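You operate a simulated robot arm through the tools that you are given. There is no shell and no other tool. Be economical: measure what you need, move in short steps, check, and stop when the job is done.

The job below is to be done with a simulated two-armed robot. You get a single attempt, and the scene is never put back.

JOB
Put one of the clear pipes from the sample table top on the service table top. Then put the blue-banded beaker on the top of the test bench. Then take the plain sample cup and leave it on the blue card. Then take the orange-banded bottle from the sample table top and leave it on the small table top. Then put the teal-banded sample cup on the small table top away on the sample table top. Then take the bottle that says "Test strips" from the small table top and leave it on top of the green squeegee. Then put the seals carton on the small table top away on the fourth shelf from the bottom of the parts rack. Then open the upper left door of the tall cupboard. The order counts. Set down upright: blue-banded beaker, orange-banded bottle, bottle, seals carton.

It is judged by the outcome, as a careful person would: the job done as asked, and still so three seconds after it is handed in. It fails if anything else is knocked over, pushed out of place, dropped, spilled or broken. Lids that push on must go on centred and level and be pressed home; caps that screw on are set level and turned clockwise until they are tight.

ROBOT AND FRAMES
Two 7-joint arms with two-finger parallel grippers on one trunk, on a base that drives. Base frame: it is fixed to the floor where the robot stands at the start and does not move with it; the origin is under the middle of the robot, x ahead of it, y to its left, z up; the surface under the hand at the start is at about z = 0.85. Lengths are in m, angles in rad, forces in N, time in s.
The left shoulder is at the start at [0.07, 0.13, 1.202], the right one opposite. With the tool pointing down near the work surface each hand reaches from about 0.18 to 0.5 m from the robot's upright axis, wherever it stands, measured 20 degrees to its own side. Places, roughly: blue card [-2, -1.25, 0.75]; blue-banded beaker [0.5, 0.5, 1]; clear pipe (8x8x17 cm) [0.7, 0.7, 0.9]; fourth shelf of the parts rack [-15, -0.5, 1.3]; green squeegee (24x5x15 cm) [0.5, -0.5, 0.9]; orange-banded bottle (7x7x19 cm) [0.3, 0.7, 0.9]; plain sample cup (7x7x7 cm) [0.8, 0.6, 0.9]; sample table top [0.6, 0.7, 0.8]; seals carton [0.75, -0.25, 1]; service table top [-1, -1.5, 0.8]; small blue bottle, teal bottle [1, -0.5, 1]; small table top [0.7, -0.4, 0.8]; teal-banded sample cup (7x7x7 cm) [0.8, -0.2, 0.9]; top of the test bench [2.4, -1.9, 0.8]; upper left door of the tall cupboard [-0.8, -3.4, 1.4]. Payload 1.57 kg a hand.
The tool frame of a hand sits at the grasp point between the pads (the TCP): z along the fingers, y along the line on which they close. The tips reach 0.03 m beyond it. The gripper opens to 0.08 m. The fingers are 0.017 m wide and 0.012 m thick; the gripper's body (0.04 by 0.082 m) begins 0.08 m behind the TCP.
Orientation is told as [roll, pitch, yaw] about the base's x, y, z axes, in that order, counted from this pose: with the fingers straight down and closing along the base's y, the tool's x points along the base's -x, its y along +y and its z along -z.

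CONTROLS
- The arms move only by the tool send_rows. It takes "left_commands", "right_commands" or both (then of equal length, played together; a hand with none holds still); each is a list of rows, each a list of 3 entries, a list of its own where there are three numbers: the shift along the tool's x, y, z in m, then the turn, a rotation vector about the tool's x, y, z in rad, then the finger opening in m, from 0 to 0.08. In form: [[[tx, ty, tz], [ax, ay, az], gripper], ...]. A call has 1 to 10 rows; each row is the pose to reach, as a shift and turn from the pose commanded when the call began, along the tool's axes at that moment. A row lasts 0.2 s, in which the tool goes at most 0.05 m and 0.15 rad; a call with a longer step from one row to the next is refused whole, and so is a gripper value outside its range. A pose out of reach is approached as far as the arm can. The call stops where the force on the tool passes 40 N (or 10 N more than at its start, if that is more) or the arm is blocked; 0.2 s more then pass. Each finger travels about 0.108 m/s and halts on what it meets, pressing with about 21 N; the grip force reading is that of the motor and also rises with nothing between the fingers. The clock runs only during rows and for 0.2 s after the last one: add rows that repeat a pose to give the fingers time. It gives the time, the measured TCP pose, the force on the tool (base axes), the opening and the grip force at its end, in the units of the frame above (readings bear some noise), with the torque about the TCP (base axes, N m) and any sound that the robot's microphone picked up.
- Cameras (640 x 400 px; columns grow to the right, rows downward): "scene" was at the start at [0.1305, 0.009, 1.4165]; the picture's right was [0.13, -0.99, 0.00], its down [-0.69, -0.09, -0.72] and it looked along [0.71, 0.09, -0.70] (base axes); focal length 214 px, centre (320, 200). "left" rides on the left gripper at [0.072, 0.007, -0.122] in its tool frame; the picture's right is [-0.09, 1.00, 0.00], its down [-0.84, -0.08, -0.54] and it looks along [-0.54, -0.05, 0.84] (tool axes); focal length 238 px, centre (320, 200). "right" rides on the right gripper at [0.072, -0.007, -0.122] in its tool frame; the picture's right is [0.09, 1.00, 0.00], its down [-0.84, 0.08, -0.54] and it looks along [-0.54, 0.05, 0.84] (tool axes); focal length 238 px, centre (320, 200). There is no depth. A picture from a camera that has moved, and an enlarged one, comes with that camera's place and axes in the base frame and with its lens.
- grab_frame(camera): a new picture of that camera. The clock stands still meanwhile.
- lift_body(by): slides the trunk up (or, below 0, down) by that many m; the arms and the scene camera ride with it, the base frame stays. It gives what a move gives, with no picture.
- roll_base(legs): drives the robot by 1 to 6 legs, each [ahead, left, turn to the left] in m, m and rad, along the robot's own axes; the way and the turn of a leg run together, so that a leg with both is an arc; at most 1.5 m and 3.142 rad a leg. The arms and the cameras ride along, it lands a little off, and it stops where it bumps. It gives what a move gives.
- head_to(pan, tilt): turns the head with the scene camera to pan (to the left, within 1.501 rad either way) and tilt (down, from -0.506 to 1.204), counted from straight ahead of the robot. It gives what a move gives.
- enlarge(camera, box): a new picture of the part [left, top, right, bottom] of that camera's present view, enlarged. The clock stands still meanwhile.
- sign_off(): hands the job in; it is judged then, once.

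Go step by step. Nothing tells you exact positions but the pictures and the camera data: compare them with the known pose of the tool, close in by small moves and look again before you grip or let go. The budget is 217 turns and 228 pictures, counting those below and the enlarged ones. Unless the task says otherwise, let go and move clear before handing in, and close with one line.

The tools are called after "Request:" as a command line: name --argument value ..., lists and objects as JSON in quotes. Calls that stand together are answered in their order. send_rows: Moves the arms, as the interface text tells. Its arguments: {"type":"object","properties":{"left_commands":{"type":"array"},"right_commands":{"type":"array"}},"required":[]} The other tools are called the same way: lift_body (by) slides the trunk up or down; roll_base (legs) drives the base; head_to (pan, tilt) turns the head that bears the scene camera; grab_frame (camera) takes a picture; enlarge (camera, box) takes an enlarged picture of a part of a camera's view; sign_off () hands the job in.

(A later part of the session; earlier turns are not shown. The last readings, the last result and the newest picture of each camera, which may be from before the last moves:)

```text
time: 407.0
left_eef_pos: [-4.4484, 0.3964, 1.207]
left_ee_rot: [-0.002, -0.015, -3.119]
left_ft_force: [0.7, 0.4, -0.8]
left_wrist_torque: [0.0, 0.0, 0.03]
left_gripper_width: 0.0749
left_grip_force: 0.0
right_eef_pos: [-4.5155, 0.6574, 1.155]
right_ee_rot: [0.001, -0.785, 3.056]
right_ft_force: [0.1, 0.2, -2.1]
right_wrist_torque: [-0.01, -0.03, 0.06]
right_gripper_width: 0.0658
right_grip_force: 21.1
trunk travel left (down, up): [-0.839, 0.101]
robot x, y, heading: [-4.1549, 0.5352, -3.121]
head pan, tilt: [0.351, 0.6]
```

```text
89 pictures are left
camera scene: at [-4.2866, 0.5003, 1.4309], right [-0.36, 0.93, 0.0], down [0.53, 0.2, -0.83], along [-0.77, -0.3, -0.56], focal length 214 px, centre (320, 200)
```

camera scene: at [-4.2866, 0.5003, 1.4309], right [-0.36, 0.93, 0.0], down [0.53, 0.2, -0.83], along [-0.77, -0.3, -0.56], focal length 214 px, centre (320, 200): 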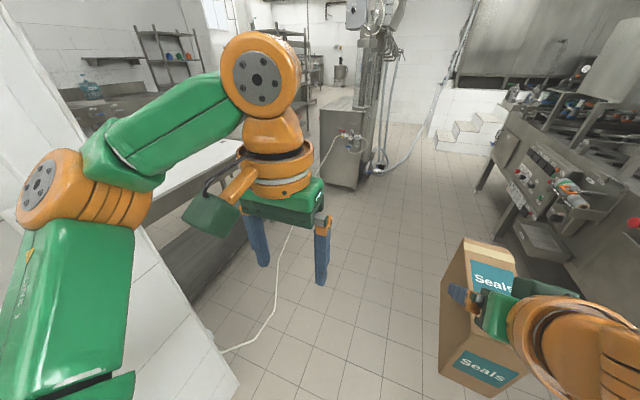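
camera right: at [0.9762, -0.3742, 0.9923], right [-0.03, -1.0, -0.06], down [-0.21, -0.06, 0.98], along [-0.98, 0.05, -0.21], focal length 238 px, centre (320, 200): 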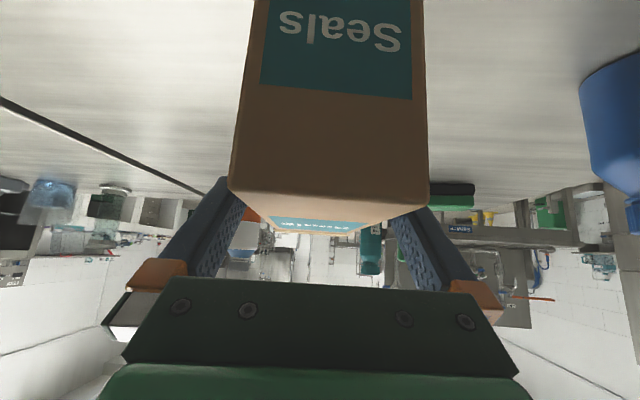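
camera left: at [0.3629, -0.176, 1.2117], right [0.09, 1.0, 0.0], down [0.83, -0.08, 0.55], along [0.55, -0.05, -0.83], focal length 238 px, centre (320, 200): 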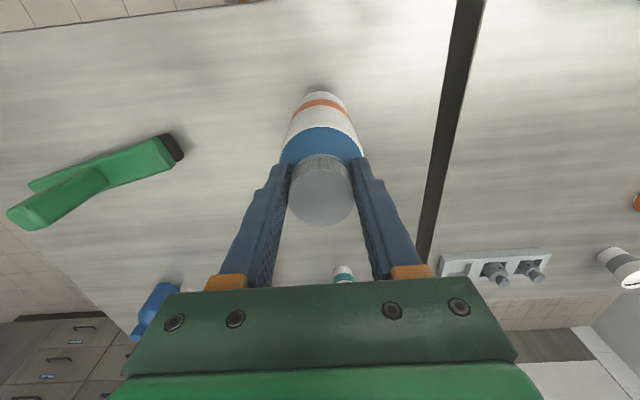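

A thin white hose runs from the pillar to the machine. I drive on and look at how it lies before choosing the route.

Request:
roll_base --legs '[[1.1, 0, -0.02]]'

Request:
head_to --pan 0.75 --tilt 0.6

Request:
grab_frame --camera "scene"

Request:
head_to --pan 0.2 --tilt 0.5

Request:
grab_frame --camera "scene"

```text
time: 412.6
left_eef_pos: [-5.5506, 0.3907, 1.2073]
left_ee_rot: [-0.001, -0.014, -3.136]
left_ft_force: [0.3, -0.2, -0.4]
left_wrist_torque: [0.02, 0.04, -0.02]
left_gripper_width: 0.0749
left_grip_force: 0.1
right_eef_pos: [-5.6124, 0.6537, 1.1549]
right_ee_rot: [0.001, -0.785, 3.038]
right_ft_force: [0.0, 0.0, -3.1]
right_wrist_torque: [-0.01, -0.06, 0.01]
right_gripper_width: 0.0659
right_grip_force: 21.7
trunk travel left (down, up): [-0.839, 0.101]
robot x, y, heading: [-5.249, 0.5254, -3.144]
head pan, tilt: [0.351, 0.6]
```

```text
time: 413.5
left_eef_pos: [-5.5498, 0.3897, 1.2072]
left_ee_rot: [-0.001, -0.017, -3.136]
left_ft_force: [0.2, -0.3, 0.7]
left_wrist_torque: [0.04, -0.01, 0.01]
left_gripper_width: 0.0753
left_grip_force: 0.1
right_eef_pos: [-5.6121, 0.6527, 1.1536]
right_ee_rot: [0.003, -0.783, 3.039]
right_ft_force: [0.5, -0.3, -2.5]
right_wrist_torque: [-0.03, -0.05, 0.01]
right_gripper_width: 0.0658
right_grip_force: 21.0
trunk travel left (down, up): [-0.839, 0.101]
robot x, y, heading: [-5.2533, 0.5258, -3.146]
head pan, tilt: [0.75, 0.6]
```

```text
88 pictures are left
camera scene: at [-5.3682, 0.4614, 1.4308], right [-0.68, 0.73, 0.0], down [0.41, 0.39, -0.82], along [-0.6, -0.56, -0.57], focal length 214 px, centre (320, 200)
```

scene: 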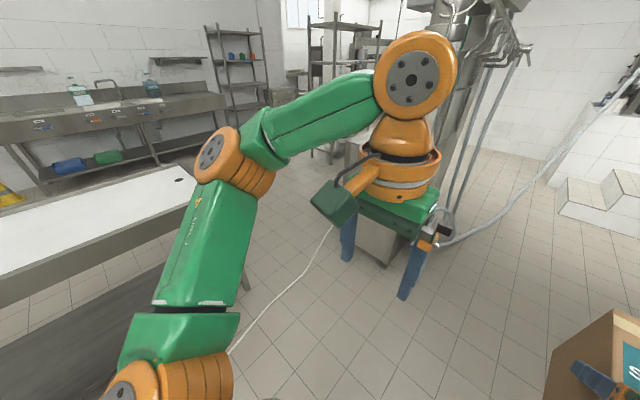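

```text
time: 414.5
left_eef_pos: [-5.5514, 0.3902, 1.2061]
left_ee_rot: [-0.001, -0.015, -3.136]
left_ft_force: [0.6, 0.0, -0.1]
left_wrist_torque: [0.0, 0.0, -0.02]
left_gripper_width: 0.075
left_grip_force: 0.1
right_eef_pos: [-5.6123, 0.6532, 1.1566]
right_ee_rot: [0.002, -0.785, 3.039]
right_ft_force: [-0.1, -1.1, -3.9]
right_wrist_torque: [-0.01, -0.04, 0.02]
right_gripper_width: 0.0659
right_grip_force: 21.5
trunk travel left (down, up): [-0.839, 0.101]
robot x, y, heading: [-5.2481, 0.5225, -3.136]
head pan, tilt: [0.201, 0.499]
```

```text
87 pictures are left
camera scene: at [-5.3924, 0.5033, 1.4399], right [-0.2, 0.98, 0.0], down [0.47, 0.1, -0.88], along [-0.86, -0.18, -0.48], focal length 214 px, centre (320, 200)
```

scene: 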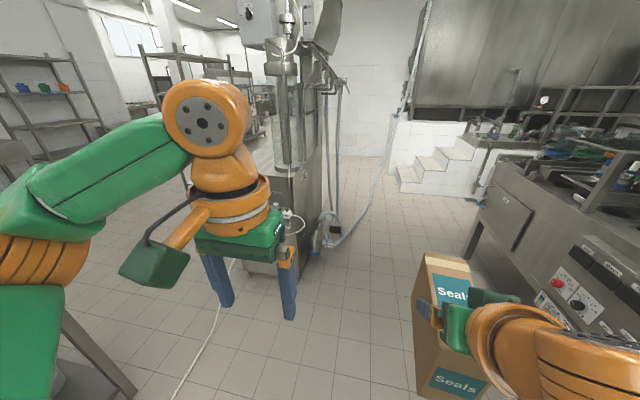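

The hose lies flat on the floor between pillar and machine. I go to x = -6.0, turn south, and cross it in the gap between the table and the machine.

Request:
roll_base --legs '[[0.72, 0, 0], [0, 0, 1.565], [0.5, 0, 0]]'

Request:
head_to --pan 0.0 --tilt 0.65

Request:
grab_frame --camera "scene"

```text
time: 424.7
left_eef_pos: [-5.8432, -0.2757, 1.2063]
left_ee_rot: [-0.001, -0.018, -1.579]
left_ft_force: [0.0, 0.4, 0.3]
left_wrist_torque: [-0.02, 0.0, 0.0]
left_gripper_width: 0.075
left_grip_force: 0.1
right_eef_pos: [-6.1064, -0.3353, 1.1558]
right_ee_rot: [0.002, -0.786, -1.686]
right_ft_force: [0.0, 0.0, -2.4]
right_wrist_torque: [0.04, 0.0, 0.02]
right_gripper_width: 0.0658
right_grip_force: 20.7
trunk travel left (down, up): [-0.839, 0.101]
robot x, y, heading: [-5.9693, 0.0223, -1.578]
head pan, tilt: [0.201, 0.499]
```

```text
time: 425.4
left_eef_pos: [-5.8424, -0.278, 1.2068]
left_ee_rot: [-0.002, -0.017, -1.58]
left_ft_force: [-0.5, 1.0, 0.7]
left_wrist_torque: [0.0, -0.01, -0.04]
left_gripper_width: 0.075
left_grip_force: 0.1
right_eef_pos: [-6.107, -0.3364, 1.1544]
right_ee_rot: [0.002, -0.787, -1.687]
right_ft_force: [0.7, 0.2, -2.5]
right_wrist_torque: [0.05, 0.0, -0.02]
right_gripper_width: 0.0657
right_grip_force: 20.9
trunk travel left (down, up): [-0.839, 0.101]
robot x, y, heading: [-5.9738, 0.0245, -1.584]
head pan, tilt: [0.0, 0.649]
```

```text
86 pictures are left
camera scene: at [-5.9758, -0.1169, 1.4266], right [-1.0, 0.01, 0.0], down [0.01, 0.6, -0.8], along [-0.01, -0.8, -0.6], focal length 214 px, centre (320, 200)
```

scene: 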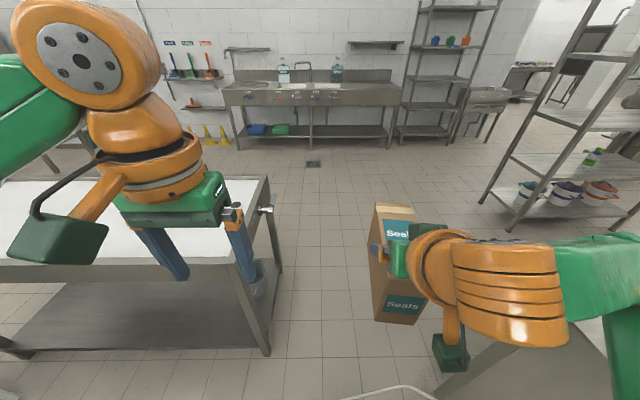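

Request:
roll_base --legs '[[1.0, -0.05, 0]]'

```text
time: 427.5
left_eef_pos: [-5.8613, -0.4739, 1.2064]
left_ee_rot: [0.001, -0.012, -1.608]
left_ft_force: [-0.3, -0.7, 0.9]
left_wrist_torque: [0.04, -0.03, 0.02]
left_gripper_width: 0.075
left_grip_force: 0.1
right_eef_pos: [-6.1256, -0.5245, 1.1519]
right_ee_rot: [0.003, -0.783, -1.718]
right_ft_force: [-0.7, 0.1, -2.5]
right_wrist_torque: [0.05, 0.0, 0.01]
right_gripper_width: 0.0659
right_grip_force: 21.0
trunk travel left (down, up): [-0.839, 0.101]
robot x, y, heading: [-5.9787, -0.1647, -1.611]
head pan, tilt: [0.0, 0.649]
stopped in leg 1: the robot was blocked; the commanded pose is now the measured one
```

The hose blocks the base. I retreat the way I came and try the passage between the card table and the bucket table farther east.

Request:
roll_base --legs '[[-0.65, 0, 0.04], [0, 0, -1.571], [-1.5, 0, 0], [-1.5, 0, 0], [-0.2, 0.45, 0], [0, 0, 1.571]]'

Request:
head_to --pan 0.0 --tilt 0.45

Request:
grab_frame --camera "scene"

```text
time: 455.2
left_eef_pos: [-2.6412, -0.2662, 1.2073]
left_ee_rot: [-0.002, -0.013, -1.566]
left_ft_force: [-1.4, 0.3, -0.7]
left_wrist_torque: [0.01, 0.0, 0.03]
left_gripper_width: 0.0748
left_grip_force: 0.1
right_eef_pos: [-2.9042, -0.3276, 1.1549]
right_ee_rot: [0.002, -0.784, -1.674]
right_ft_force: [0.7, -0.2, -2.7]
right_wrist_torque: [0.07, -0.02, 0.03]
right_gripper_width: 0.0658
right_grip_force: 20.9
trunk travel left (down, up): [-0.839, 0.101]
robot x, y, heading: [-2.7771, 0.0326, -1.569]
head pan, tilt: [0.0, 0.649]
```

```text
time: 456.0
left_eef_pos: [-2.6421, -0.2651, 1.2087]
left_ee_rot: [-0.001, -0.015, -1.568]
left_ft_force: [-0.3, -0.1, 0.4]
left_wrist_torque: [-0.01, -0.02, 0.0]
left_gripper_width: 0.0752
left_grip_force: 0.0
right_eef_pos: [-2.9028, -0.327, 1.1549]
right_ee_rot: [0.0, -0.784, -1.675]
right_ft_force: [0.6, 0.8, -3.2]
right_wrist_torque: [0.06, -0.04, 0.01]
right_gripper_width: 0.0659
right_grip_force: 20.8
trunk travel left (down, up): [-0.839, 0.101]
robot x, y, heading: [-2.7731, 0.0322, -1.571]
head pan, tilt: [0.0, 0.45]
```

```text
85 pictures are left
camera scene: at [-2.7755, -0.1114, 1.4443], right [-1.0, 0.0, 0.0], down [0.0, 0.44, -0.9], along [0.0, -0.9, -0.44], focal length 214 px, centre (320, 200)
```

scene: 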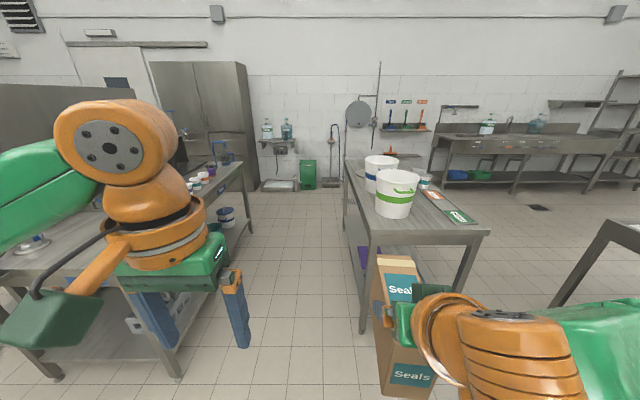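

The passage there is over a metre wide. I drive south through it, then turn west along the sinks.

Request:
roll_base --legs '[[0.4, 0.26, 0], [1.3, 0, 0], [1.0, 0, 0], [0, 0, -1.571]]'

Request:
head_to --pan 0.0 --tilt 0.3

Request:
grab_frame --camera "scene"

```text
time: 473.6
left_eef_pos: [-2.7884, -2.8151, 1.2071]
left_ee_rot: [-0.001, -0.013, -3.109]
left_ft_force: [-0.5, 0.2, 0.5]
left_wrist_torque: [-0.04, 0.0, 0.0]
left_gripper_width: 0.0751
left_grip_force: 0.1
right_eef_pos: [-2.8576, -2.5541, 1.1548]
right_ee_rot: [0.0, -0.784, 3.066]
right_ft_force: [0.2, -0.2, -2.4]
right_wrist_torque: [-0.03, -0.05, -0.02]
right_gripper_width: 0.0659
right_grip_force: 21.1
trunk travel left (down, up): [-0.839, 0.101]
robot x, y, heading: [-2.4956, -2.6759, -3.107]
head pan, tilt: [0.0, 0.45]
```

```text
time: 474.2
left_eef_pos: [-2.7887, -2.8155, 1.2079]
left_ee_rot: [-0.001, -0.012, -3.111]
left_ft_force: [-0.2, -0.9, 1.1]
left_wrist_torque: [0.01, 0.0, -0.03]
left_gripper_width: 0.0751
left_grip_force: 0.1
right_eef_pos: [-2.8573, -2.5545, 1.1552]
right_ee_rot: [0.0, -0.782, 3.067]
right_ft_force: [0.3, 0.3, -3.8]
right_wrist_torque: [-0.01, -0.07, 0.01]
right_gripper_width: 0.0659
right_grip_force: 20.5
trunk travel left (down, up): [-0.839, 0.101]
robot x, y, heading: [-2.4931, -2.6737, -3.113]
head pan, tilt: [0.0, 0.3]
```

```text
84 pictures are left
camera scene: at [-2.6384, -2.6801, 1.4583], right [-0.03, 1.0, 0.0], down [0.3, 0.01, -0.95], along [-0.95, -0.03, -0.3], focal length 214 px, centre (320, 200)
```

scene: 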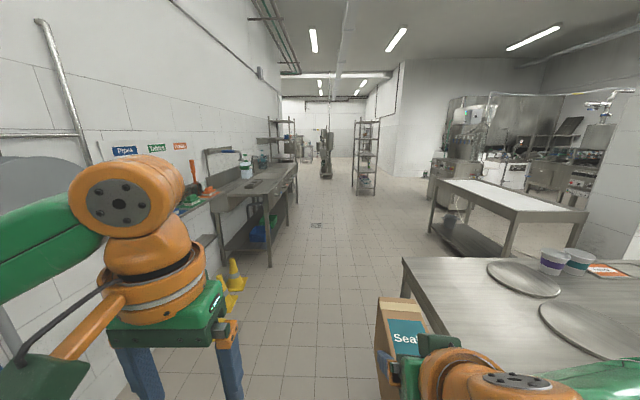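

The west corridor is clear. I drive along it.

Request:
roll_base --legs '[[1.5, 0.05, -0.03], [1.5, 0, 0], [1.5, 0, 0], [1.0, 0, 0]]'

Request:
grab_frame --camera "scene"

```text
refused: leg 1 is longer than a leg can be; nothing moved
```

```text
83 pictures are left
camera scene: at [-2.6384, -2.6801, 1.4583], right [-0.03, 1.0, 0.0], down [0.3, 0.01, -0.95], along [-0.95, -0.03, -0.3], focal length 214 px, centre (320, 200)
```

scene: 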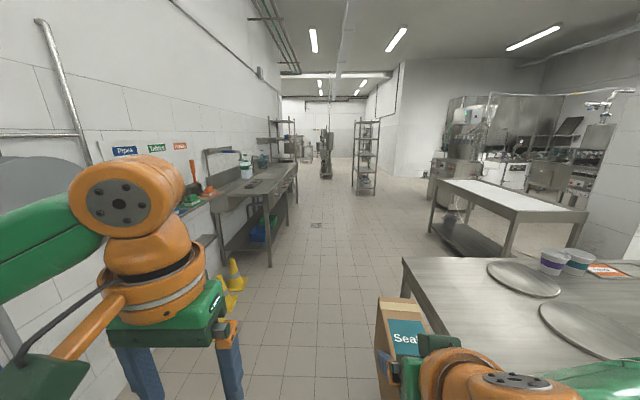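

Request:
roll_base --legs '[[1.45, 0.05, -0.03], [1.5, 0, 0], [1.5, 0, 0], [0.5, 0, 0]]'

Request:
grab_frame --camera "scene"

```text
time: 498.0
left_eef_pos: [-7.7308, -2.9598, 1.2077]
left_ee_rot: [-0.002, -0.016, -3.112]
left_ft_force: [0.2, -0.2, 0.0]
left_wrist_torque: [-0.03, 0.02, 0.03]
left_gripper_width: 0.0751
left_grip_force: 0.0
right_eef_pos: [-7.7998, -2.6992, 1.1554]
right_ee_rot: [0.001, -0.785, 3.066]
right_ft_force: [0.8, -0.4, -3.3]
right_wrist_torque: [0.0, -0.05, 0.02]
right_gripper_width: 0.0656
right_grip_force: 21.0
trunk travel left (down, up): [-0.839, 0.101]
robot x, y, heading: [-7.4351, -2.8159, -3.116]
head pan, tilt: [0.0, 0.3]
```

```text
82 pictures are left
camera scene: at [-7.5804, -2.8248, 1.4586], right [-0.03, 1.0, 0.0], down [0.29, 0.01, -0.96], along [-0.96, -0.03, -0.29], focal length 214 px, centre (320, 200)
```

scene: 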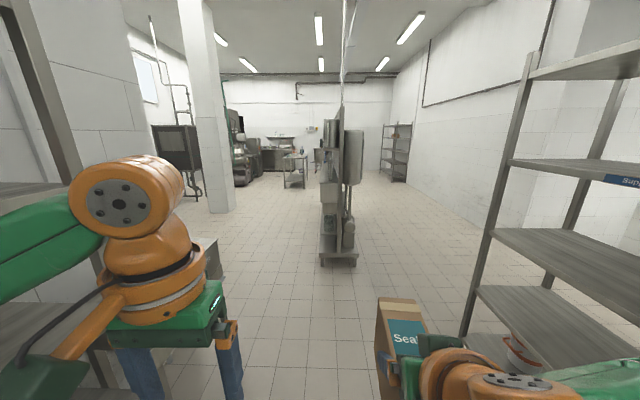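

Request:
enlarge --camera "scene" --box '[360, 105, 440, 200]'

```text
4.21 times, centred on (400, 152) of scene
camera zoom: at [-7.5804, -2.8248, 1.4586], right [-0.03, 1.0, 0.0], down [0.29, 0.01, -0.96], along [-0.96, -0.03, -0.29], focal length 903 px, centre (-17, 400)
```

zoom: 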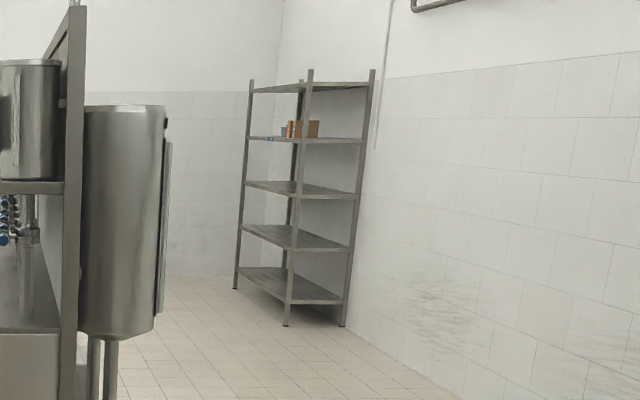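

The parts rack stands in the far right corner: five shelves, its front facing south at about y = -0.67. I drive past the middle rack and the machine toward it.

Request:
roll_base --legs '[[1.35, -0.5, -0.026], [1.2, -0.75, 0], [1.5, 0, 0], [1.5, 0, 0], [1.0, 0, 0]]'

Request:
head_to --pan -0.4 --tilt 0.15

Request:
grab_frame --camera "scene"

```text
time: 530.6
left_eef_pos: [-14.2642, -1.7151, 1.2077]
left_ee_rot: [-0.001, -0.016, -3.134]
left_ft_force: [0.7, 0.1, -1.2]
left_wrist_torque: [-0.02, 0.02, 0.02]
left_gripper_width: 0.0748
left_grip_force: 0.1
right_eef_pos: [-14.3293, -1.4537, 1.1554]
right_ee_rot: [0.0, -0.786, 3.043]
right_ft_force: [0.7, 0.6, -1.9]
right_wrist_torque: [0.0, -0.05, 0.04]
right_gripper_width: 0.0657
right_grip_force: 21.2
trunk travel left (down, up): [-0.839, 0.101]
robot x, y, heading: [-13.968, -1.5792, -3.139]
head pan, tilt: [0.0, 0.3]
```

```text
time: 531.4
left_eef_pos: [-14.2657, -1.7134, 1.2073]
left_ee_rot: [-0.001, -0.014, -3.135]
left_ft_force: [0.5, 0.8, 0.1]
left_wrist_torque: [-0.01, -0.01, 0.02]
left_gripper_width: 0.0752
left_grip_force: 0.1
right_eef_pos: [-14.3288, -1.4526, 1.1529]
right_ee_rot: [0.0, -0.784, 3.043]
right_ft_force: [-0.8, 0.3, -3.1]
right_wrist_torque: [-0.01, -0.04, 0.03]
right_gripper_width: 0.0655
right_grip_force: 21.0
trunk travel left (down, up): [-0.839, 0.101]
robot x, y, heading: [-13.9666, -1.5783, -3.137]
head pan, tilt: [-0.4, 0.15]
```

```text
80 pictures are left
camera scene: at [-14.1054, -1.5469, 1.4722], right [0.38, 0.92, 0.0], down [0.14, -0.06, -0.99], along [-0.91, 0.38, -0.15], focal length 214 px, centre (320, 200)
```

scene: 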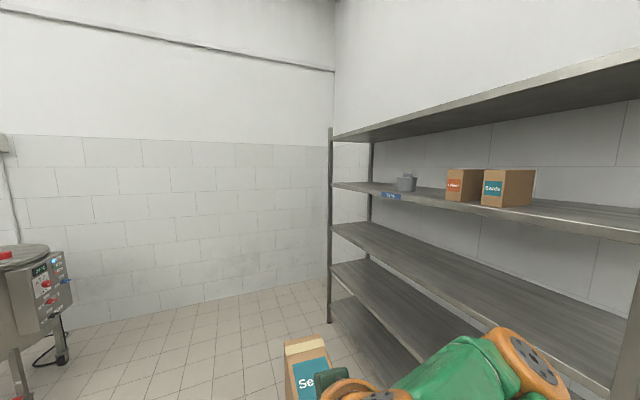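

The fourth shelf has a bucket and two cartons with a gap between them. I drive in front of it and turn to face it.

Request:
roll_base --legs '[[1.13, 0.0, 0], [0, 0, -1.571]]'

Request:
head_to --pan 0.0 --tilt 0.2

Request:
grab_frame --camera "scene"

```text
time: 541.1
left_eef_pos: [-15.2344, -1.2866, 1.2076]
left_ee_rot: [-0.002, -0.014, 1.572]
left_ft_force: [-0.2, -0.2, -0.1]
left_wrist_torque: [0.02, 0.0, -0.04]
left_gripper_width: 0.075
left_grip_force: 0.1
right_eef_pos: [-14.9741, -1.2252, 1.1552]
right_ee_rot: [-0.002, -0.783, 1.466]
right_ft_force: [0.4, -0.8, -3.6]
right_wrist_torque: [-0.04, 0.0, 0.02]
right_gripper_width: 0.0658
right_grip_force: 21.3
trunk travel left (down, up): [-0.839, 0.101]
robot x, y, heading: [-15.1008, -1.5838, 1.574]
head pan, tilt: [-0.4, 0.15]
```

```text
time: 541.9
left_eef_pos: [-15.2357, -1.2879, 1.2067]
left_ee_rot: [-0.001, -0.015, 1.573]
left_ft_force: [0.0, 0.7, 0.1]
left_wrist_torque: [-0.02, -0.01, 0.0]
left_gripper_width: 0.0749
left_grip_force: 0.1
right_eef_pos: [-14.973, -1.2259, 1.1536]
right_ee_rot: [0.001, -0.784, 1.464]
right_ft_force: [0.4, -0.2, -3.2]
right_wrist_torque: [-0.07, -0.01, -0.01]
right_gripper_width: 0.0658
right_grip_force: 21.3
trunk travel left (down, up): [-0.839, 0.101]
robot x, y, heading: [-15.1024, -1.5895, 1.569]
head pan, tilt: [0.0, 0.201]
```

```text
79 pictures are left
camera scene: at [-15.1033, -1.4439, 1.4676], right [1.0, 0.0, 0.0], down [0.0, -0.2, -0.98], along [0.0, 0.98, -0.2], focal length 214 px, centre (320, 200)
```

scene: 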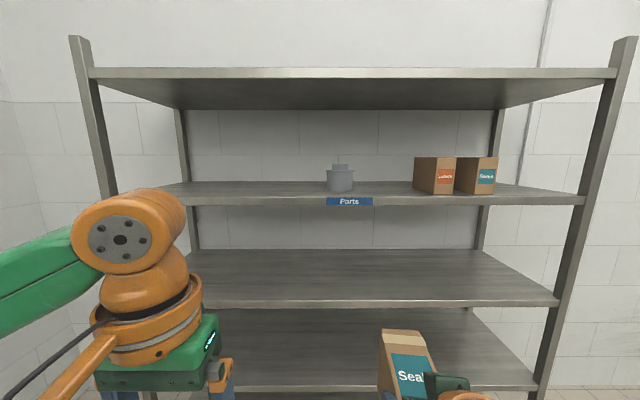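

I choose the free stretch left of the bucket. I strafe left, raise the trunk, lift the carton and square it up.

Request:
roll_base --legs '[[0, 0.3, 0]]'

Request:
lift_body --by 0.1

Request:
send_rows --right_commands '[[[-0.03, 0, -0.03], [-0.038, 0, -0.038], 0.03], [[-0.06, 0, -0.06], [-0.075, 0, -0.076], 0.03], [[-0.09, 0, -0.09], [-0.075, 0, -0.076], 0.03], [[-0.12, 0, -0.12], [-0.075, 0, -0.076], 0.03], [[-0.15, 0, -0.15], [-0.075, 0, -0.076], 0.03], [[-0.155, 0, -0.155], [-0.075, 0, -0.076], 0.03]]' --left_commands '[[[0.03, 0, 0], [0, 0, 0], 0.075], [[0.06, 0, 0], [0, 0, 0], 0.075], [[0.08, 0, 0], [0, 0, 0], 0.075], [[0.08, 0, 0], [0, 0, 0], 0.075], [[0.08, 0, 0], [0, 0, 0], 0.075], [[0.08, 0, 0], [0, 0, 0], 0.075]]'

Request:
grab_frame --camera "scene"

```text
time: 544.0
left_eef_pos: [-15.532, -1.2867, 1.2069]
left_ee_rot: [-0.001, -0.012, 1.571]
left_ft_force: [0.1, -0.2, -0.2]
left_wrist_torque: [0.0, 0.02, -0.01]
left_gripper_width: 0.0752
left_grip_force: 0.0
right_eef_pos: [-15.2698, -1.2253, 1.1537]
right_ee_rot: [0.005, -0.782, 1.463]
right_ft_force: [0.4, -1.0, -4.2]
right_wrist_torque: [-0.07, 0.02, 0.01]
right_gripper_width: 0.0658
right_grip_force: 21.3
trunk travel left (down, up): [-0.839, 0.101]
robot x, y, heading: [-15.4028, -1.5827, 1.563]
head pan, tilt: [0.0, 0.201]
```

```text
time: 545.3
left_eef_pos: [-15.5353, -1.2849, 1.3085]
left_ee_rot: [-0.001, -0.013, 1.571]
left_ft_force: [0.1, 0.2, -0.4]
left_wrist_torque: [0.01, -0.01, 0.01]
left_gripper_width: 0.0748
left_grip_force: 0.1
right_eef_pos: [-15.2725, -1.2245, 1.2537]
right_ee_rot: [-0.001, -0.783, 1.465]
right_ft_force: [0.6, -0.2, -3.8]
right_wrist_torque: [-0.03, 0.0, 0.0]
right_gripper_width: 0.0657
right_grip_force: 20.6
trunk travel left (down, up): [-0.939, 0.001]
robot x, y, heading: [-15.4053, -1.5841, 1.566]
head pan, tilt: [0.0, 0.201]
```

```text
time: 546.7
left_eef_pos: [-15.5355, -1.3659, 1.3051]
left_ee_rot: [-0.002, -0.015, 1.571]
left_ft_force: [0.3, 0.3, 0.7]
left_wrist_torque: [-0.03, -0.04, 0.01]
left_gripper_width: 0.075
left_grip_force: 0.1
right_eef_pos: [-15.2732, -1.2252, 1.4751]
right_ee_rot: [-0.002, -0.784, 1.573]
right_ft_force: [-0.4, -0.1, -2.9]
right_wrist_torque: [-0.08, 0.03, 0.0]
right_gripper_width: 0.0658
right_grip_force: 20.5
trunk travel left (down, up): [-0.939, 0.001]
robot x, y, heading: [-15.4028, -1.5853, 1.572]
head pan, tilt: [0.0, 0.201]
```

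```text
78 pictures are left
camera scene: at [-15.4043, -1.4439, 1.5677], right [1.0, 0.0, 0.0], down [0.0, -0.2, -0.98], along [0.0, 0.98, -0.2], focal length 214 px, centre (320, 200)
```

scene: 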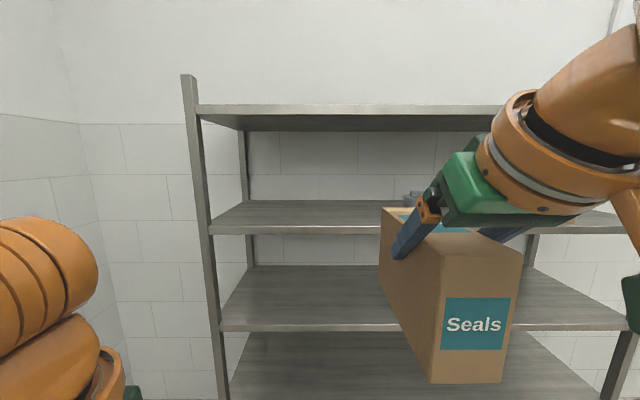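

Request:
send_rows --right_commands '[[[-0.014, 0, -0.014], [0, 0, 0], 0.03]]'

Request:
roll_base --legs '[[0.36, 0.0, 0]]'

Request:
grab_frame --camera "scene"

Request:
grab_frame --camera "right"

```text
time: 547.1
left_eef_pos: [-15.5353, -1.3669, 1.3065]
left_ee_rot: [-0.003, -0.013, 1.567]
left_ft_force: [0.1, 1.3, -0.1]
left_wrist_torque: [0.03, 0.03, -0.04]
left_gripper_width: 0.0752
left_grip_force: 0.1
right_eef_pos: [-15.2747, -1.2245, 1.4937]
right_ee_rot: [0.0, -0.785, 1.574]
right_ft_force: [-0.4, -0.6, -3.0]
right_wrist_torque: [-0.08, 0.0, -0.02]
right_gripper_width: 0.0655
right_grip_force: 20.9
trunk travel left (down, up): [-0.939, 0.001]
robot x, y, heading: [-15.4006, -1.5852, 1.565]
head pan, tilt: [0.0, 0.201]
```

```text
time: 549.4
left_eef_pos: [-15.5363, -1.0078, 1.307]
left_ee_rot: [-0.001, -0.016, 1.574]
left_ft_force: [-0.2, 0.0, -0.7]
left_wrist_torque: [0.04, 0.02, 0.0]
left_gripper_width: 0.0749
left_grip_force: 0.0
right_eef_pos: [-15.2736, -0.8676, 1.4937]
right_ee_rot: [0.001, -0.786, 1.575]
right_ft_force: [-0.4, -0.5, -3.1]
right_wrist_torque: [-0.03, -0.03, 0.0]
right_gripper_width: 0.0658
right_grip_force: 21.0
trunk travel left (down, up): [-0.939, 0.001]
robot x, y, heading: [-15.4048, -1.2262, 1.569]
head pan, tilt: [0.0, 0.201]
```

```text
77 pictures are left
camera scene: at [-15.4037, -1.0869, 1.568], right [1.0, 0.0, 0.0], down [0.0, -0.2, -0.98], along [0.0, 0.98, -0.2], focal length 214 px, centre (320, 200)
```

scene: 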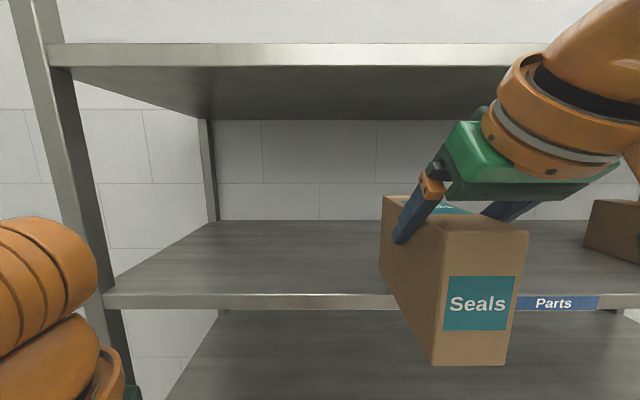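

```text
76 pictures are left
camera right: at [-15.2662, -1.004, 1.5308], right [-1.0, -0.07, -0.07], down [-0.08, 0.21, 0.98], along [-0.05, 0.98, -0.21], focal length 238 px, centre (320, 200)
```

right: 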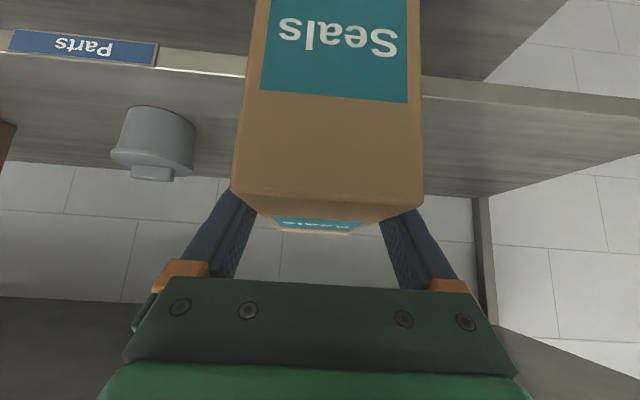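

Front edge is at y≈-0.76, shelf top z≈1.34. I drive 0.15 m further and look again.

Request:
roll_base --legs '[[0.15, 0.0, 0]]'

Request:
send_rows --right_commands '[[[-0.027, 0, 0.027], [0, 0, 0], 0.03], [[-0.053, 0, 0.053], [0, 0, 0], 0.03], [[-0.053, 0, 0.053], [0, 0, 0], 0.03]]'

Request:
head_to --pan -0.1 --tilt 0.4

Request:
grab_frame --camera "scene"

```text
time: 550.8
left_eef_pos: [-15.5352, -0.8621, 1.3077]
left_ee_rot: [-0.003, -0.019, 1.574]
left_ft_force: [0.4, -1.2, 0.3]
left_wrist_torque: [0.03, 0.02, -0.02]
left_gripper_width: 0.075
left_grip_force: 0.1
right_eef_pos: [-15.2734, -0.7199, 1.4946]
right_ee_rot: [0.002, -0.788, 1.573]
right_ft_force: [-0.5, -0.8, -3.6]
right_wrist_torque: [-0.06, 0.02, -0.02]
right_gripper_width: 0.0658
right_grip_force: 21.1
trunk travel left (down, up): [-0.939, 0.001]
robot x, y, heading: [-15.4083, -1.0725, 1.569]
head pan, tilt: [0.0, 0.201]
```

```text
time: 551.6
left_eef_pos: [-15.5367, -0.8567, 1.3059]
left_ee_rot: [-0.003, -0.016, 1.575]
left_ft_force: [-0.2, -1.0, -0.8]
left_wrist_torque: [-0.01, 0.01, 0.04]
left_gripper_width: 0.0752
left_grip_force: 0.0
right_eef_pos: [-15.2746, -0.6394, 1.4941]
right_ee_rot: [-0.002, -0.786, 1.576]
right_ft_force: [-0.5, -0.3, -2.9]
right_wrist_torque: [-0.04, 0.01, -0.01]
right_gripper_width: 0.0657
right_grip_force: 21.3
trunk travel left (down, up): [-0.939, 0.001]
robot x, y, heading: [-15.4008, -1.0746, 1.572]
head pan, tilt: [0.0, 0.201]
```

```text
time: 552.4
left_eef_pos: [-15.534, -0.8564, 1.3063]
left_ee_rot: [-0.001, -0.017, 1.574]
left_ft_force: [-0.7, -0.2, -0.7]
left_wrist_torque: [-0.01, 0.01, 0.01]
left_gripper_width: 0.0752
left_grip_force: 0.0
right_eef_pos: [-15.2726, -0.6393, 1.4916]
right_ee_rot: [0.0, -0.783, 1.575]
right_ft_force: [0.2, -0.8, -2.5]
right_wrist_torque: [-0.07, -0.01, 0.04]
right_gripper_width: 0.0655
right_grip_force: 21.3
trunk travel left (down, up): [-0.939, 0.001]
robot x, y, heading: [-15.402, -1.0788, 1.567]
head pan, tilt: [-0.099, 0.4]
```

```text
75 pictures are left
camera scene: at [-15.3945, -0.9338, 1.5491], right [1.0, -0.1, 0.0], down [-0.04, -0.39, -0.92], along [0.09, 0.92, -0.39], focal length 214 px, centre (320, 200)
```

scene: 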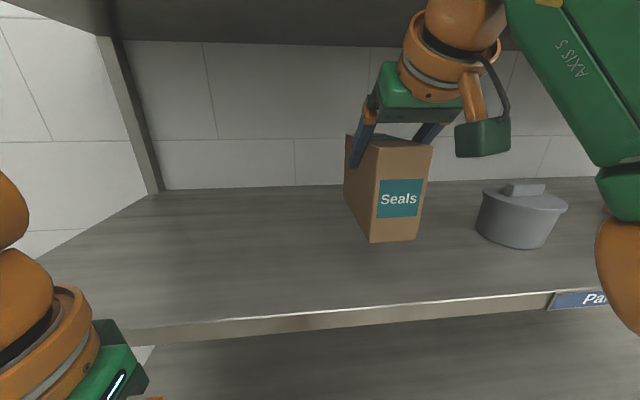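

The carton hangs over the shelf, clear of the bucket. I lower it.

Request:
send_rows --right_commands '[[[0.012, 0, 0.012], [0, 0, 0], 0.03], [[0.0235, 0, 0.0235], [0, 0, 0], 0.03]]'

Request:
enlarge --camera "scene" --box '[320, 110, 480, 260]'

```text
time: 553.0
left_eef_pos: [-15.5341, -0.8551, 1.3061]
left_ee_rot: [-0.001, -0.013, 1.575]
left_ft_force: [0.4, -0.4, -0.1]
left_wrist_torque: [-0.01, -0.02, -0.01]
left_gripper_width: 0.0751
left_grip_force: 0.1
right_eef_pos: [-15.2723, -0.6384, 1.4591]
right_ee_rot: [0.002, -0.784, 1.574]
right_ft_force: [-0.4, -0.7, -3.4]
right_wrist_torque: [-0.07, 0.02, 0.01]
right_gripper_width: 0.0656
right_grip_force: 21.0
trunk travel left (down, up): [-0.939, 0.001]
robot x, y, heading: [-15.401, -1.075, 1.568]
head pan, tilt: [-0.099, 0.4]
```

```text
2.67 times, centred on (400, 185) of scene
camera zoom: at [-15.3935, -0.9326, 1.549], right [0.99, -0.1, 0.0], down [-0.04, -0.39, -0.92], along [0.09, 0.92, -0.39], focal length 572 px, centre (107, 240)
```

zoom: 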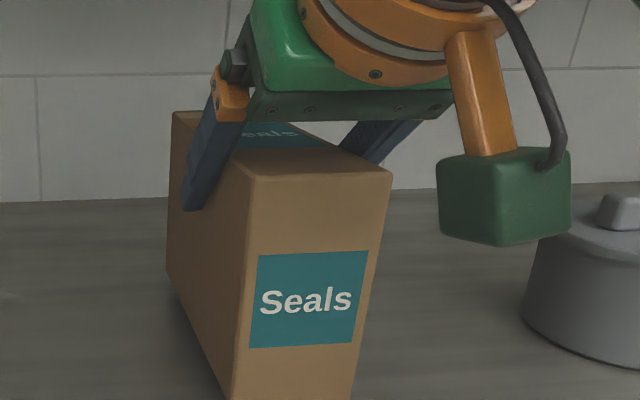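

Request:
send_rows --right_commands '[[[0.0025, 0, 0.0025], [0, 0, 0], 0.03], [[0.005, 0, 0.005], [0, 0, 0], 0.03]]'

Request:
send_rows --right_commands '[[[0.002, 0, 0.002], [0, 0, 0], 0.03], [[0.0035, 0, 0.0035], [0, 0, 0], 0.03]]'

```text
time: 553.5
left_eef_pos: [-15.5348, -0.8551, 1.3056]
left_ee_rot: [-0.002, -0.013, 1.574]
left_ft_force: [-1.2, 0.5, -0.3]
left_wrist_torque: [-0.02, 0.02, 0.04]
left_gripper_width: 0.0752
left_grip_force: 0.1
right_eef_pos: [-15.2739, -0.6379, 1.4534]
right_ee_rot: [0.005, -0.784, 1.573]
right_ft_force: [0.3, -0.8, -3.2]
right_wrist_torque: [-0.06, 0.01, 0.02]
right_gripper_width: 0.0658
right_grip_force: 21.1
trunk travel left (down, up): [-0.939, 0.001]
robot x, y, heading: [-15.4055, -1.0733, 1.57]
head pan, tilt: [-0.099, 0.4]
```

```text
time: 554.1
left_eef_pos: [-15.5353, -0.8545, 1.3052]
left_ee_rot: [-0.002, -0.014, 1.574]
left_ft_force: [0.0, 0.9, 0.6]
left_wrist_torque: [0.03, -0.01, 0.01]
left_gripper_width: 0.075
left_grip_force: 0.0
right_eef_pos: [-15.2741, -0.6365, 1.4479]
right_ee_rot: [0.0, -0.783, 1.575]
right_ft_force: [-0.3, -0.6, -4.3]
right_wrist_torque: [-0.05, -0.02, 0.0]
right_gripper_width: 0.0657
right_grip_force: 20.5
trunk travel left (down, up): [-0.939, 0.001]
robot x, y, heading: [-15.4063, -1.0764, 1.573]
head pan, tilt: [-0.099, 0.4]
```

Request:
send_rows --right_commands '[[[0.002, 0, 0.002], [0, 0, 0], 0.03], [[0.0035, 0, 0.0035], [0, 0, 0], 0.03]]'

Request:
enlarge --camera "scene" --box '[320, 160, 460, 270]'

```text
time: 554.8
left_eef_pos: [-15.536, -0.8576, 1.3074]
left_ee_rot: [-0.002, -0.017, 1.576]
left_ft_force: [-0.3, 0.1, -0.7]
left_wrist_torque: [-0.01, -0.01, -0.04]
left_gripper_width: 0.075
left_grip_force: 0.1
right_eef_pos: [-15.2736, -0.6402, 1.445]
right_ee_rot: [0.002, -0.788, 1.572]
right_ft_force: [1.4, 5.6, 20.1]
right_wrist_torque: [-0.08, -0.23, -0.08]
right_gripper_width: 0.0659
right_grip_force: 21.3
trunk travel left (down, up): [-0.939, 0.001]
robot x, y, heading: [-15.3983, -1.0738, 1.575]
head pan, tilt: [-0.099, 0.4]
```

```text
3.64 times, centred on (390, 215) of scene
camera zoom: at [-15.3952, -0.9351, 1.5496], right [0.99, -0.1, 0.0], down [-0.04, -0.39, -0.92], along [0.09, 0.92, -0.39], focal length 780 px, centre (66, 146)
```

zoom: 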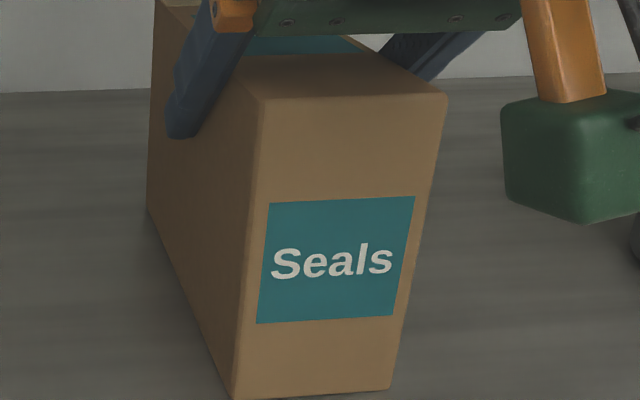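

The carton is down. I ease off, open, and withdraw backward along the tool axis.

Request:
send_rows --right_commands '[[[-0.001, 0, -0.001], [0, 0, 0], 0.04], [[-0.001, 0, -0.001], [0, 0, 0], 0.07], [[-0.001, 0, -0.001], [0, 0, 0], 0.08], [[-0.001, 0, -0.001], [0, 0, 0], 0.08], [[0.004, 0, -0.03], [0, 0, 0], 0.08], [[0.012, 0, -0.065], [0, 0, 0], 0.08], [[0.022, 0, -0.1], [0, 0, 0], 0.08], [[0.04, 0, -0.135], [0, 0, 0], 0.08], [[0.06, 0, -0.17], [0, 0, 0], 0.08]]'

Request:
grab_frame --camera "scene"

```text
time: 556.8
left_eef_pos: [-15.5358, -0.8593, 1.3054]
left_ee_rot: [-0.003, -0.016, 1.574]
left_ft_force: [0.3, 0.0, -0.4]
left_wrist_torque: [0.02, -0.01, 0.06]
left_gripper_width: 0.0751
left_grip_force: 0.1
right_eef_pos: [-15.2742, -0.7996, 1.5171]
right_ee_rot: [0.003, -0.786, 1.575]
right_ft_force: [0.0, -0.8, 0.3]
right_wrist_torque: [0.02, 0.01, -0.01]
right_gripper_width: 0.0797
right_grip_force: 0.1
right hand out of reach, approached as far as the arm can: row 9
trunk travel left (down, up): [-0.939, 0.001]
robot x, y, heading: [-15.404, -1.0788, 1.569]
head pan, tilt: [-0.099, 0.4]
```

```text
72 pictures are left
camera scene: at [-15.3949, -0.9376, 1.5495], right [0.99, -0.1, 0.0], down [-0.04, -0.39, -0.92], along [0.09, 0.92, -0.39], focal length 214 px, centre (320, 200)
```

scene: 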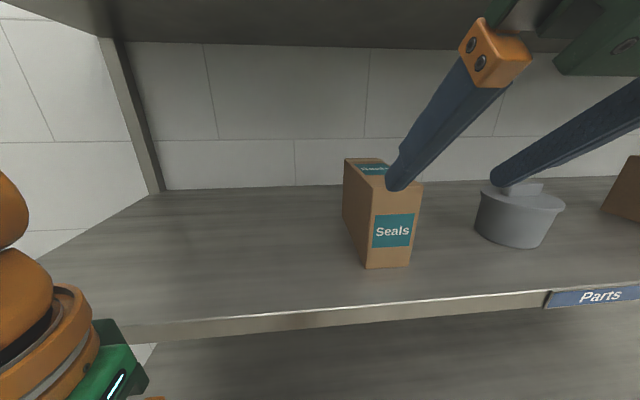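

The carton stands on the fourth shelf. I back out and check it once more while lowering the arms.

Request:
roll_base --legs '[[-0.5, 0, 0]]'

Request:
enlarge --camera "scene" --box '[240, 100, 480, 250]'

Request:
send_rows --right_commands '[[[0.0, 0, 0.03], [0, 0.14, 0], 0.06], [[0.02, 0, 0.06], [0, 0.28, 0], 0.04], [[0.04, 0, 0.09], [0, 0.42, 0], 0.02], [[0.06, 0, 0.12], [0, 0.56, 0], 0.0], [[0.07, 0, 0.13], [0, 0.7, 0], 0.0], [[0.08, 0, 0.14], [0, 0.785, 0], 0.0]]'

```text
time: 559.7
left_eef_pos: [-15.5361, -1.3553, 1.3053]
left_ee_rot: [-0.003, -0.014, 1.581]
left_ft_force: [-0.9, 0.5, -0.2]
left_wrist_torque: [-0.01, 0.02, 0.03]
left_gripper_width: 0.0752
left_grip_force: 0.1
right_eef_pos: [-15.2741, -1.2928, 1.5158]
right_ee_rot: [0.002, -0.784, 1.58]
right_ft_force: [1.0, 0.5, -0.5]
right_wrist_torque: [-0.01, 0.02, -0.01]
right_gripper_width: 0.08
right_grip_force: 0.1
trunk travel left (down, up): [-0.939, 0.001]
robot x, y, heading: [-15.4022, -1.5732, 1.58]
head pan, tilt: [-0.099, 0.4]
```

```text
2.67 times, centred on (360, 175) of scene
camera zoom: at [-15.3944, -1.4327, 1.5488], right [1.0, -0.09, 0.0], down [-0.04, -0.39, -0.92], along [0.09, 0.92, -0.39], focal length 572 px, centre (213, 267)
```

zoom: 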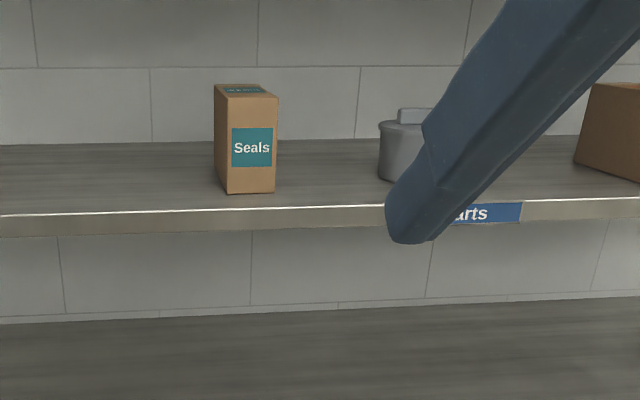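

```text
time: 561.1
left_eef_pos: [-15.5362, -1.3572, 1.3059]
left_ee_rot: [-0.002, -0.015, 1.579]
left_ft_force: [-0.4, -0.3, 0.9]
left_wrist_torque: [0.0, -0.04, 0.0]
left_gripper_width: 0.0747
left_grip_force: 0.1
right_eef_pos: [-15.2729, -1.2536, 1.3594]
right_ee_rot: [0.0, 0.001, 1.58]
right_ft_force: [0.2, 0.9, -0.9]
right_wrist_torque: [-0.01, 0.0, 0.01]
right_gripper_width: 0.0
right_grip_force: 21.0
trunk travel left (down, up): [-0.939, 0.001]
robot x, y, heading: [-15.3991, -1.5777, 1.577]
head pan, tilt: [-0.099, 0.4]
```

The carton stands upright on the shelf. Now I drive back east to the tall cupboard.

Request:
roll_base --legs '[[0, 0, -1.577], [1.5, 0, 0], [1.5, 0, 0], [1.5, 0, 0], [0.8, 0, 0]]'

Request:
head_to --pan -0.2 --tilt 0.3

Request:
grab_frame --camera "scene"

```text
time: 590.4
left_eef_pos: [-9.8557, -1.4708, 1.307]
left_ee_rot: [-0.001, -0.015, -0.015]
left_ft_force: [-0.3, -0.2, 0.2]
left_wrist_torque: [0.02, 0.0, 0.01]
left_gripper_width: 0.0751
left_grip_force: 0.1
right_eef_pos: [-9.7555, -1.734, 1.361]
right_ee_rot: [0.002, -0.002, -0.014]
right_ft_force: [1.0, -0.2, 0.0]
right_wrist_torque: [-0.02, 0.01, -0.03]
right_gripper_width: 0.0001
right_grip_force: 21.2
trunk travel left (down, up): [-0.939, 0.001]
robot x, y, heading: [-10.0734, -1.5985, -0.019]
head pan, tilt: [-0.099, 0.4]
```

```text
time: 591.1
left_eef_pos: [-9.853, -1.4704, 1.3062]
left_ee_rot: [-0.002, -0.017, -0.014]
left_ft_force: [0.5, -0.2, 0.2]
left_wrist_torque: [-0.01, -0.03, 0.03]
left_gripper_width: 0.0751
left_grip_force: 0.0
right_eef_pos: [-9.7548, -1.7336, 1.3604]
right_ee_rot: [0.0, 0.0, -0.015]
right_ft_force: [-0.1, -0.1, 0.2]
right_wrist_torque: [-0.01, 0.03, -0.04]
right_gripper_width: 0.0
right_grip_force: 20.9
trunk travel left (down, up): [-0.939, 0.001]
robot x, y, heading: [-10.0744, -1.6005, -0.012]
head pan, tilt: [-0.201, 0.3]
```

```text
70 pictures are left
camera scene: at [-9.934, -1.622, 1.5584], right [-0.22, -0.98, 0.0], down [-0.29, 0.06, -0.96], along [0.93, -0.21, -0.3], focal length 214 px, centre (320, 200)
```

scene: 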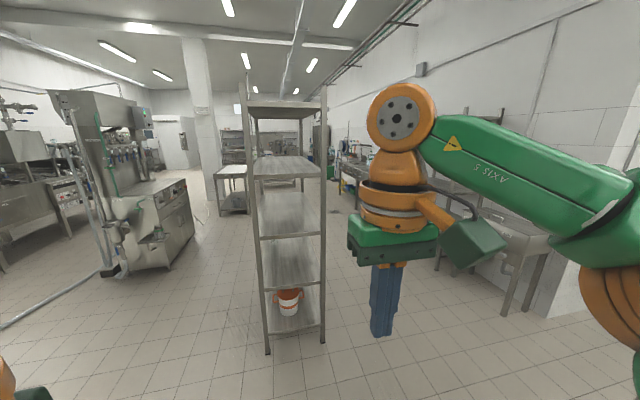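

Request:
roll_base --legs '[[0.85, -0.95, 0.012], [1.5, -0.1, 0], [1.49, -0.1, 0], [1.5, 0, 0], [1.5, 0, 0]]'

Request:
head_to --pan 0.0 --tilt 0.3

Request:
grab_frame --camera "scene"

```text
refused: leg 2 is longer than a leg can be; nothing moved
```

```text
time: 591.8
left_eef_pos: [-9.8532, -1.4707, 1.3062]
left_ee_rot: [-0.002, -0.016, -0.013]
left_ft_force: [-0.1, 0.0, -0.4]
left_wrist_torque: [-0.02, -0.04, 0.01]
left_gripper_width: 0.075
left_grip_force: 0.0
right_eef_pos: [-9.7542, -1.7336, 1.3595]
right_ee_rot: [0.0, 0.001, -0.016]
right_ft_force: [-0.6, 1.0, 0.4]
right_wrist_torque: [0.01, -0.02, 0.01]
right_gripper_width: 0.0001
right_grip_force: 21.2
trunk travel left (down, up): [-0.939, 0.001]
robot x, y, heading: [-10.073, -1.5997, -0.016]
head pan, tilt: [0.0, 0.3]
```

```text
69 pictures are left
camera scene: at [-9.9313, -1.6033, 1.5584], right [-0.02, -1.0, 0.0], down [-0.3, 0.01, -0.96], along [0.96, -0.02, -0.3], focal length 214 px, centre (320, 200)
```

scene: 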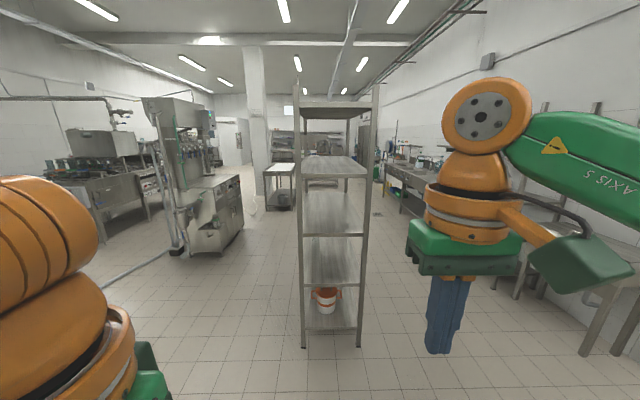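

Request:
roll_base --legs '[[0.78, 0, 0.014], [0, -1.0, 0], [1.4, 0, 0], [1.5, 0, 0], [1.5, 0, 0], [1.0, 0, 0]]'

Request:
grab_frame --camera "scene"

```text
time: 626.2
left_eef_pos: [-3.6878, -2.5397, 1.3072]
left_ee_rot: [-0.002, -0.015, -0.004]
left_ft_force: [0.1, 0.3, -0.8]
left_wrist_torque: [0.01, -0.02, -0.01]
left_gripper_width: 0.0749
left_grip_force: 0.0
right_eef_pos: [-3.5859, -2.8027, 1.3607]
right_ee_rot: [-0.001, -0.002, 0.001]
right_ft_force: [-0.1, -0.2, -0.4]
right_wrist_torque: [0.01, -0.03, 0.0]
right_gripper_width: 0.0
right_grip_force: 21.1
trunk travel left (down, up): [-0.939, 0.001]
robot x, y, heading: [-3.9081, -2.6727, -0.011]
head pan, tilt: [0.0, 0.3]
```

```text
68 pictures are left
camera scene: at [-3.7646, -2.6755, 1.5586], right [0.0, -1.0, 0.0], down [-0.29, 0.0, -0.96], along [0.96, 0.0, -0.29], focal length 214 px, centre (320, 200)
```

scene: 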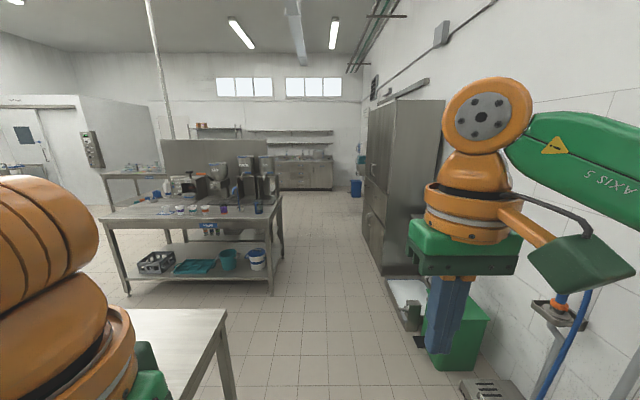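

Request:
roll_base --legs '[[1.45, 0.06, 0.011], [1.45, 0, 0]]'

Request:
head_to --pan -1.3 --tilt 0.1

Request:
grab_frame --camera "scene"

```text
time: 640.2
left_eef_pos: [-0.7817, -2.4503, 1.3066]
left_ee_rot: [0.0, -0.015, 0.018]
left_ft_force: [0.7, 0.2, -0.2]
left_wrist_torque: [0.0, 0.02, -0.01]
left_gripper_width: 0.0751
left_grip_force: 0.1
right_eef_pos: [-0.6746, -2.7094, 1.36]
right_ee_rot: [-0.001, 0.0, 0.019]
right_ft_force: [0.6, 0.2, 0.5]
right_wrist_torque: [0.01, 0.01, 0.0]
right_gripper_width: 0.0
right_grip_force: 21.2
trunk travel left (down, up): [-0.939, 0.001]
robot x, y, heading: [-0.9957, -2.584, 0.02]
head pan, tilt: [0.0, 0.3]
```

```text
time: 641.7
left_eef_pos: [-0.7811, -2.45, 1.306]
left_ee_rot: [-0.001, -0.016, 0.018]
left_ft_force: [-0.5, 0.1, -0.8]
left_wrist_torque: [0.03, -0.01, 0.02]
left_gripper_width: 0.075
left_grip_force: 0.0
right_eef_pos: [-0.674, -2.7104, 1.3605]
right_ee_rot: [-0.001, 0.0, 0.019]
right_ft_force: [1.2, 0.2, 0.2]
right_wrist_torque: [-0.01, 0.04, 0.0]
right_gripper_width: 0.0001
right_grip_force: 20.8
trunk travel left (down, up): [-0.939, 0.001]
robot x, y, heading: [-1.0007, -2.586, 0.014]
head pan, tilt: [-1.3, 0.099]
```

```text
67 pictures are left
camera scene: at [-0.922, -2.6755, 1.5771], right [-0.96, -0.28, 0.0], down [-0.03, 0.1, -0.99], along [0.28, -0.95, -0.1], focal length 214 px, centre (320, 200)
```

scene: 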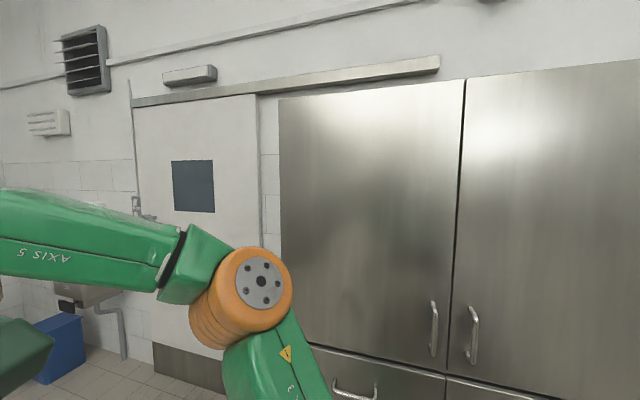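

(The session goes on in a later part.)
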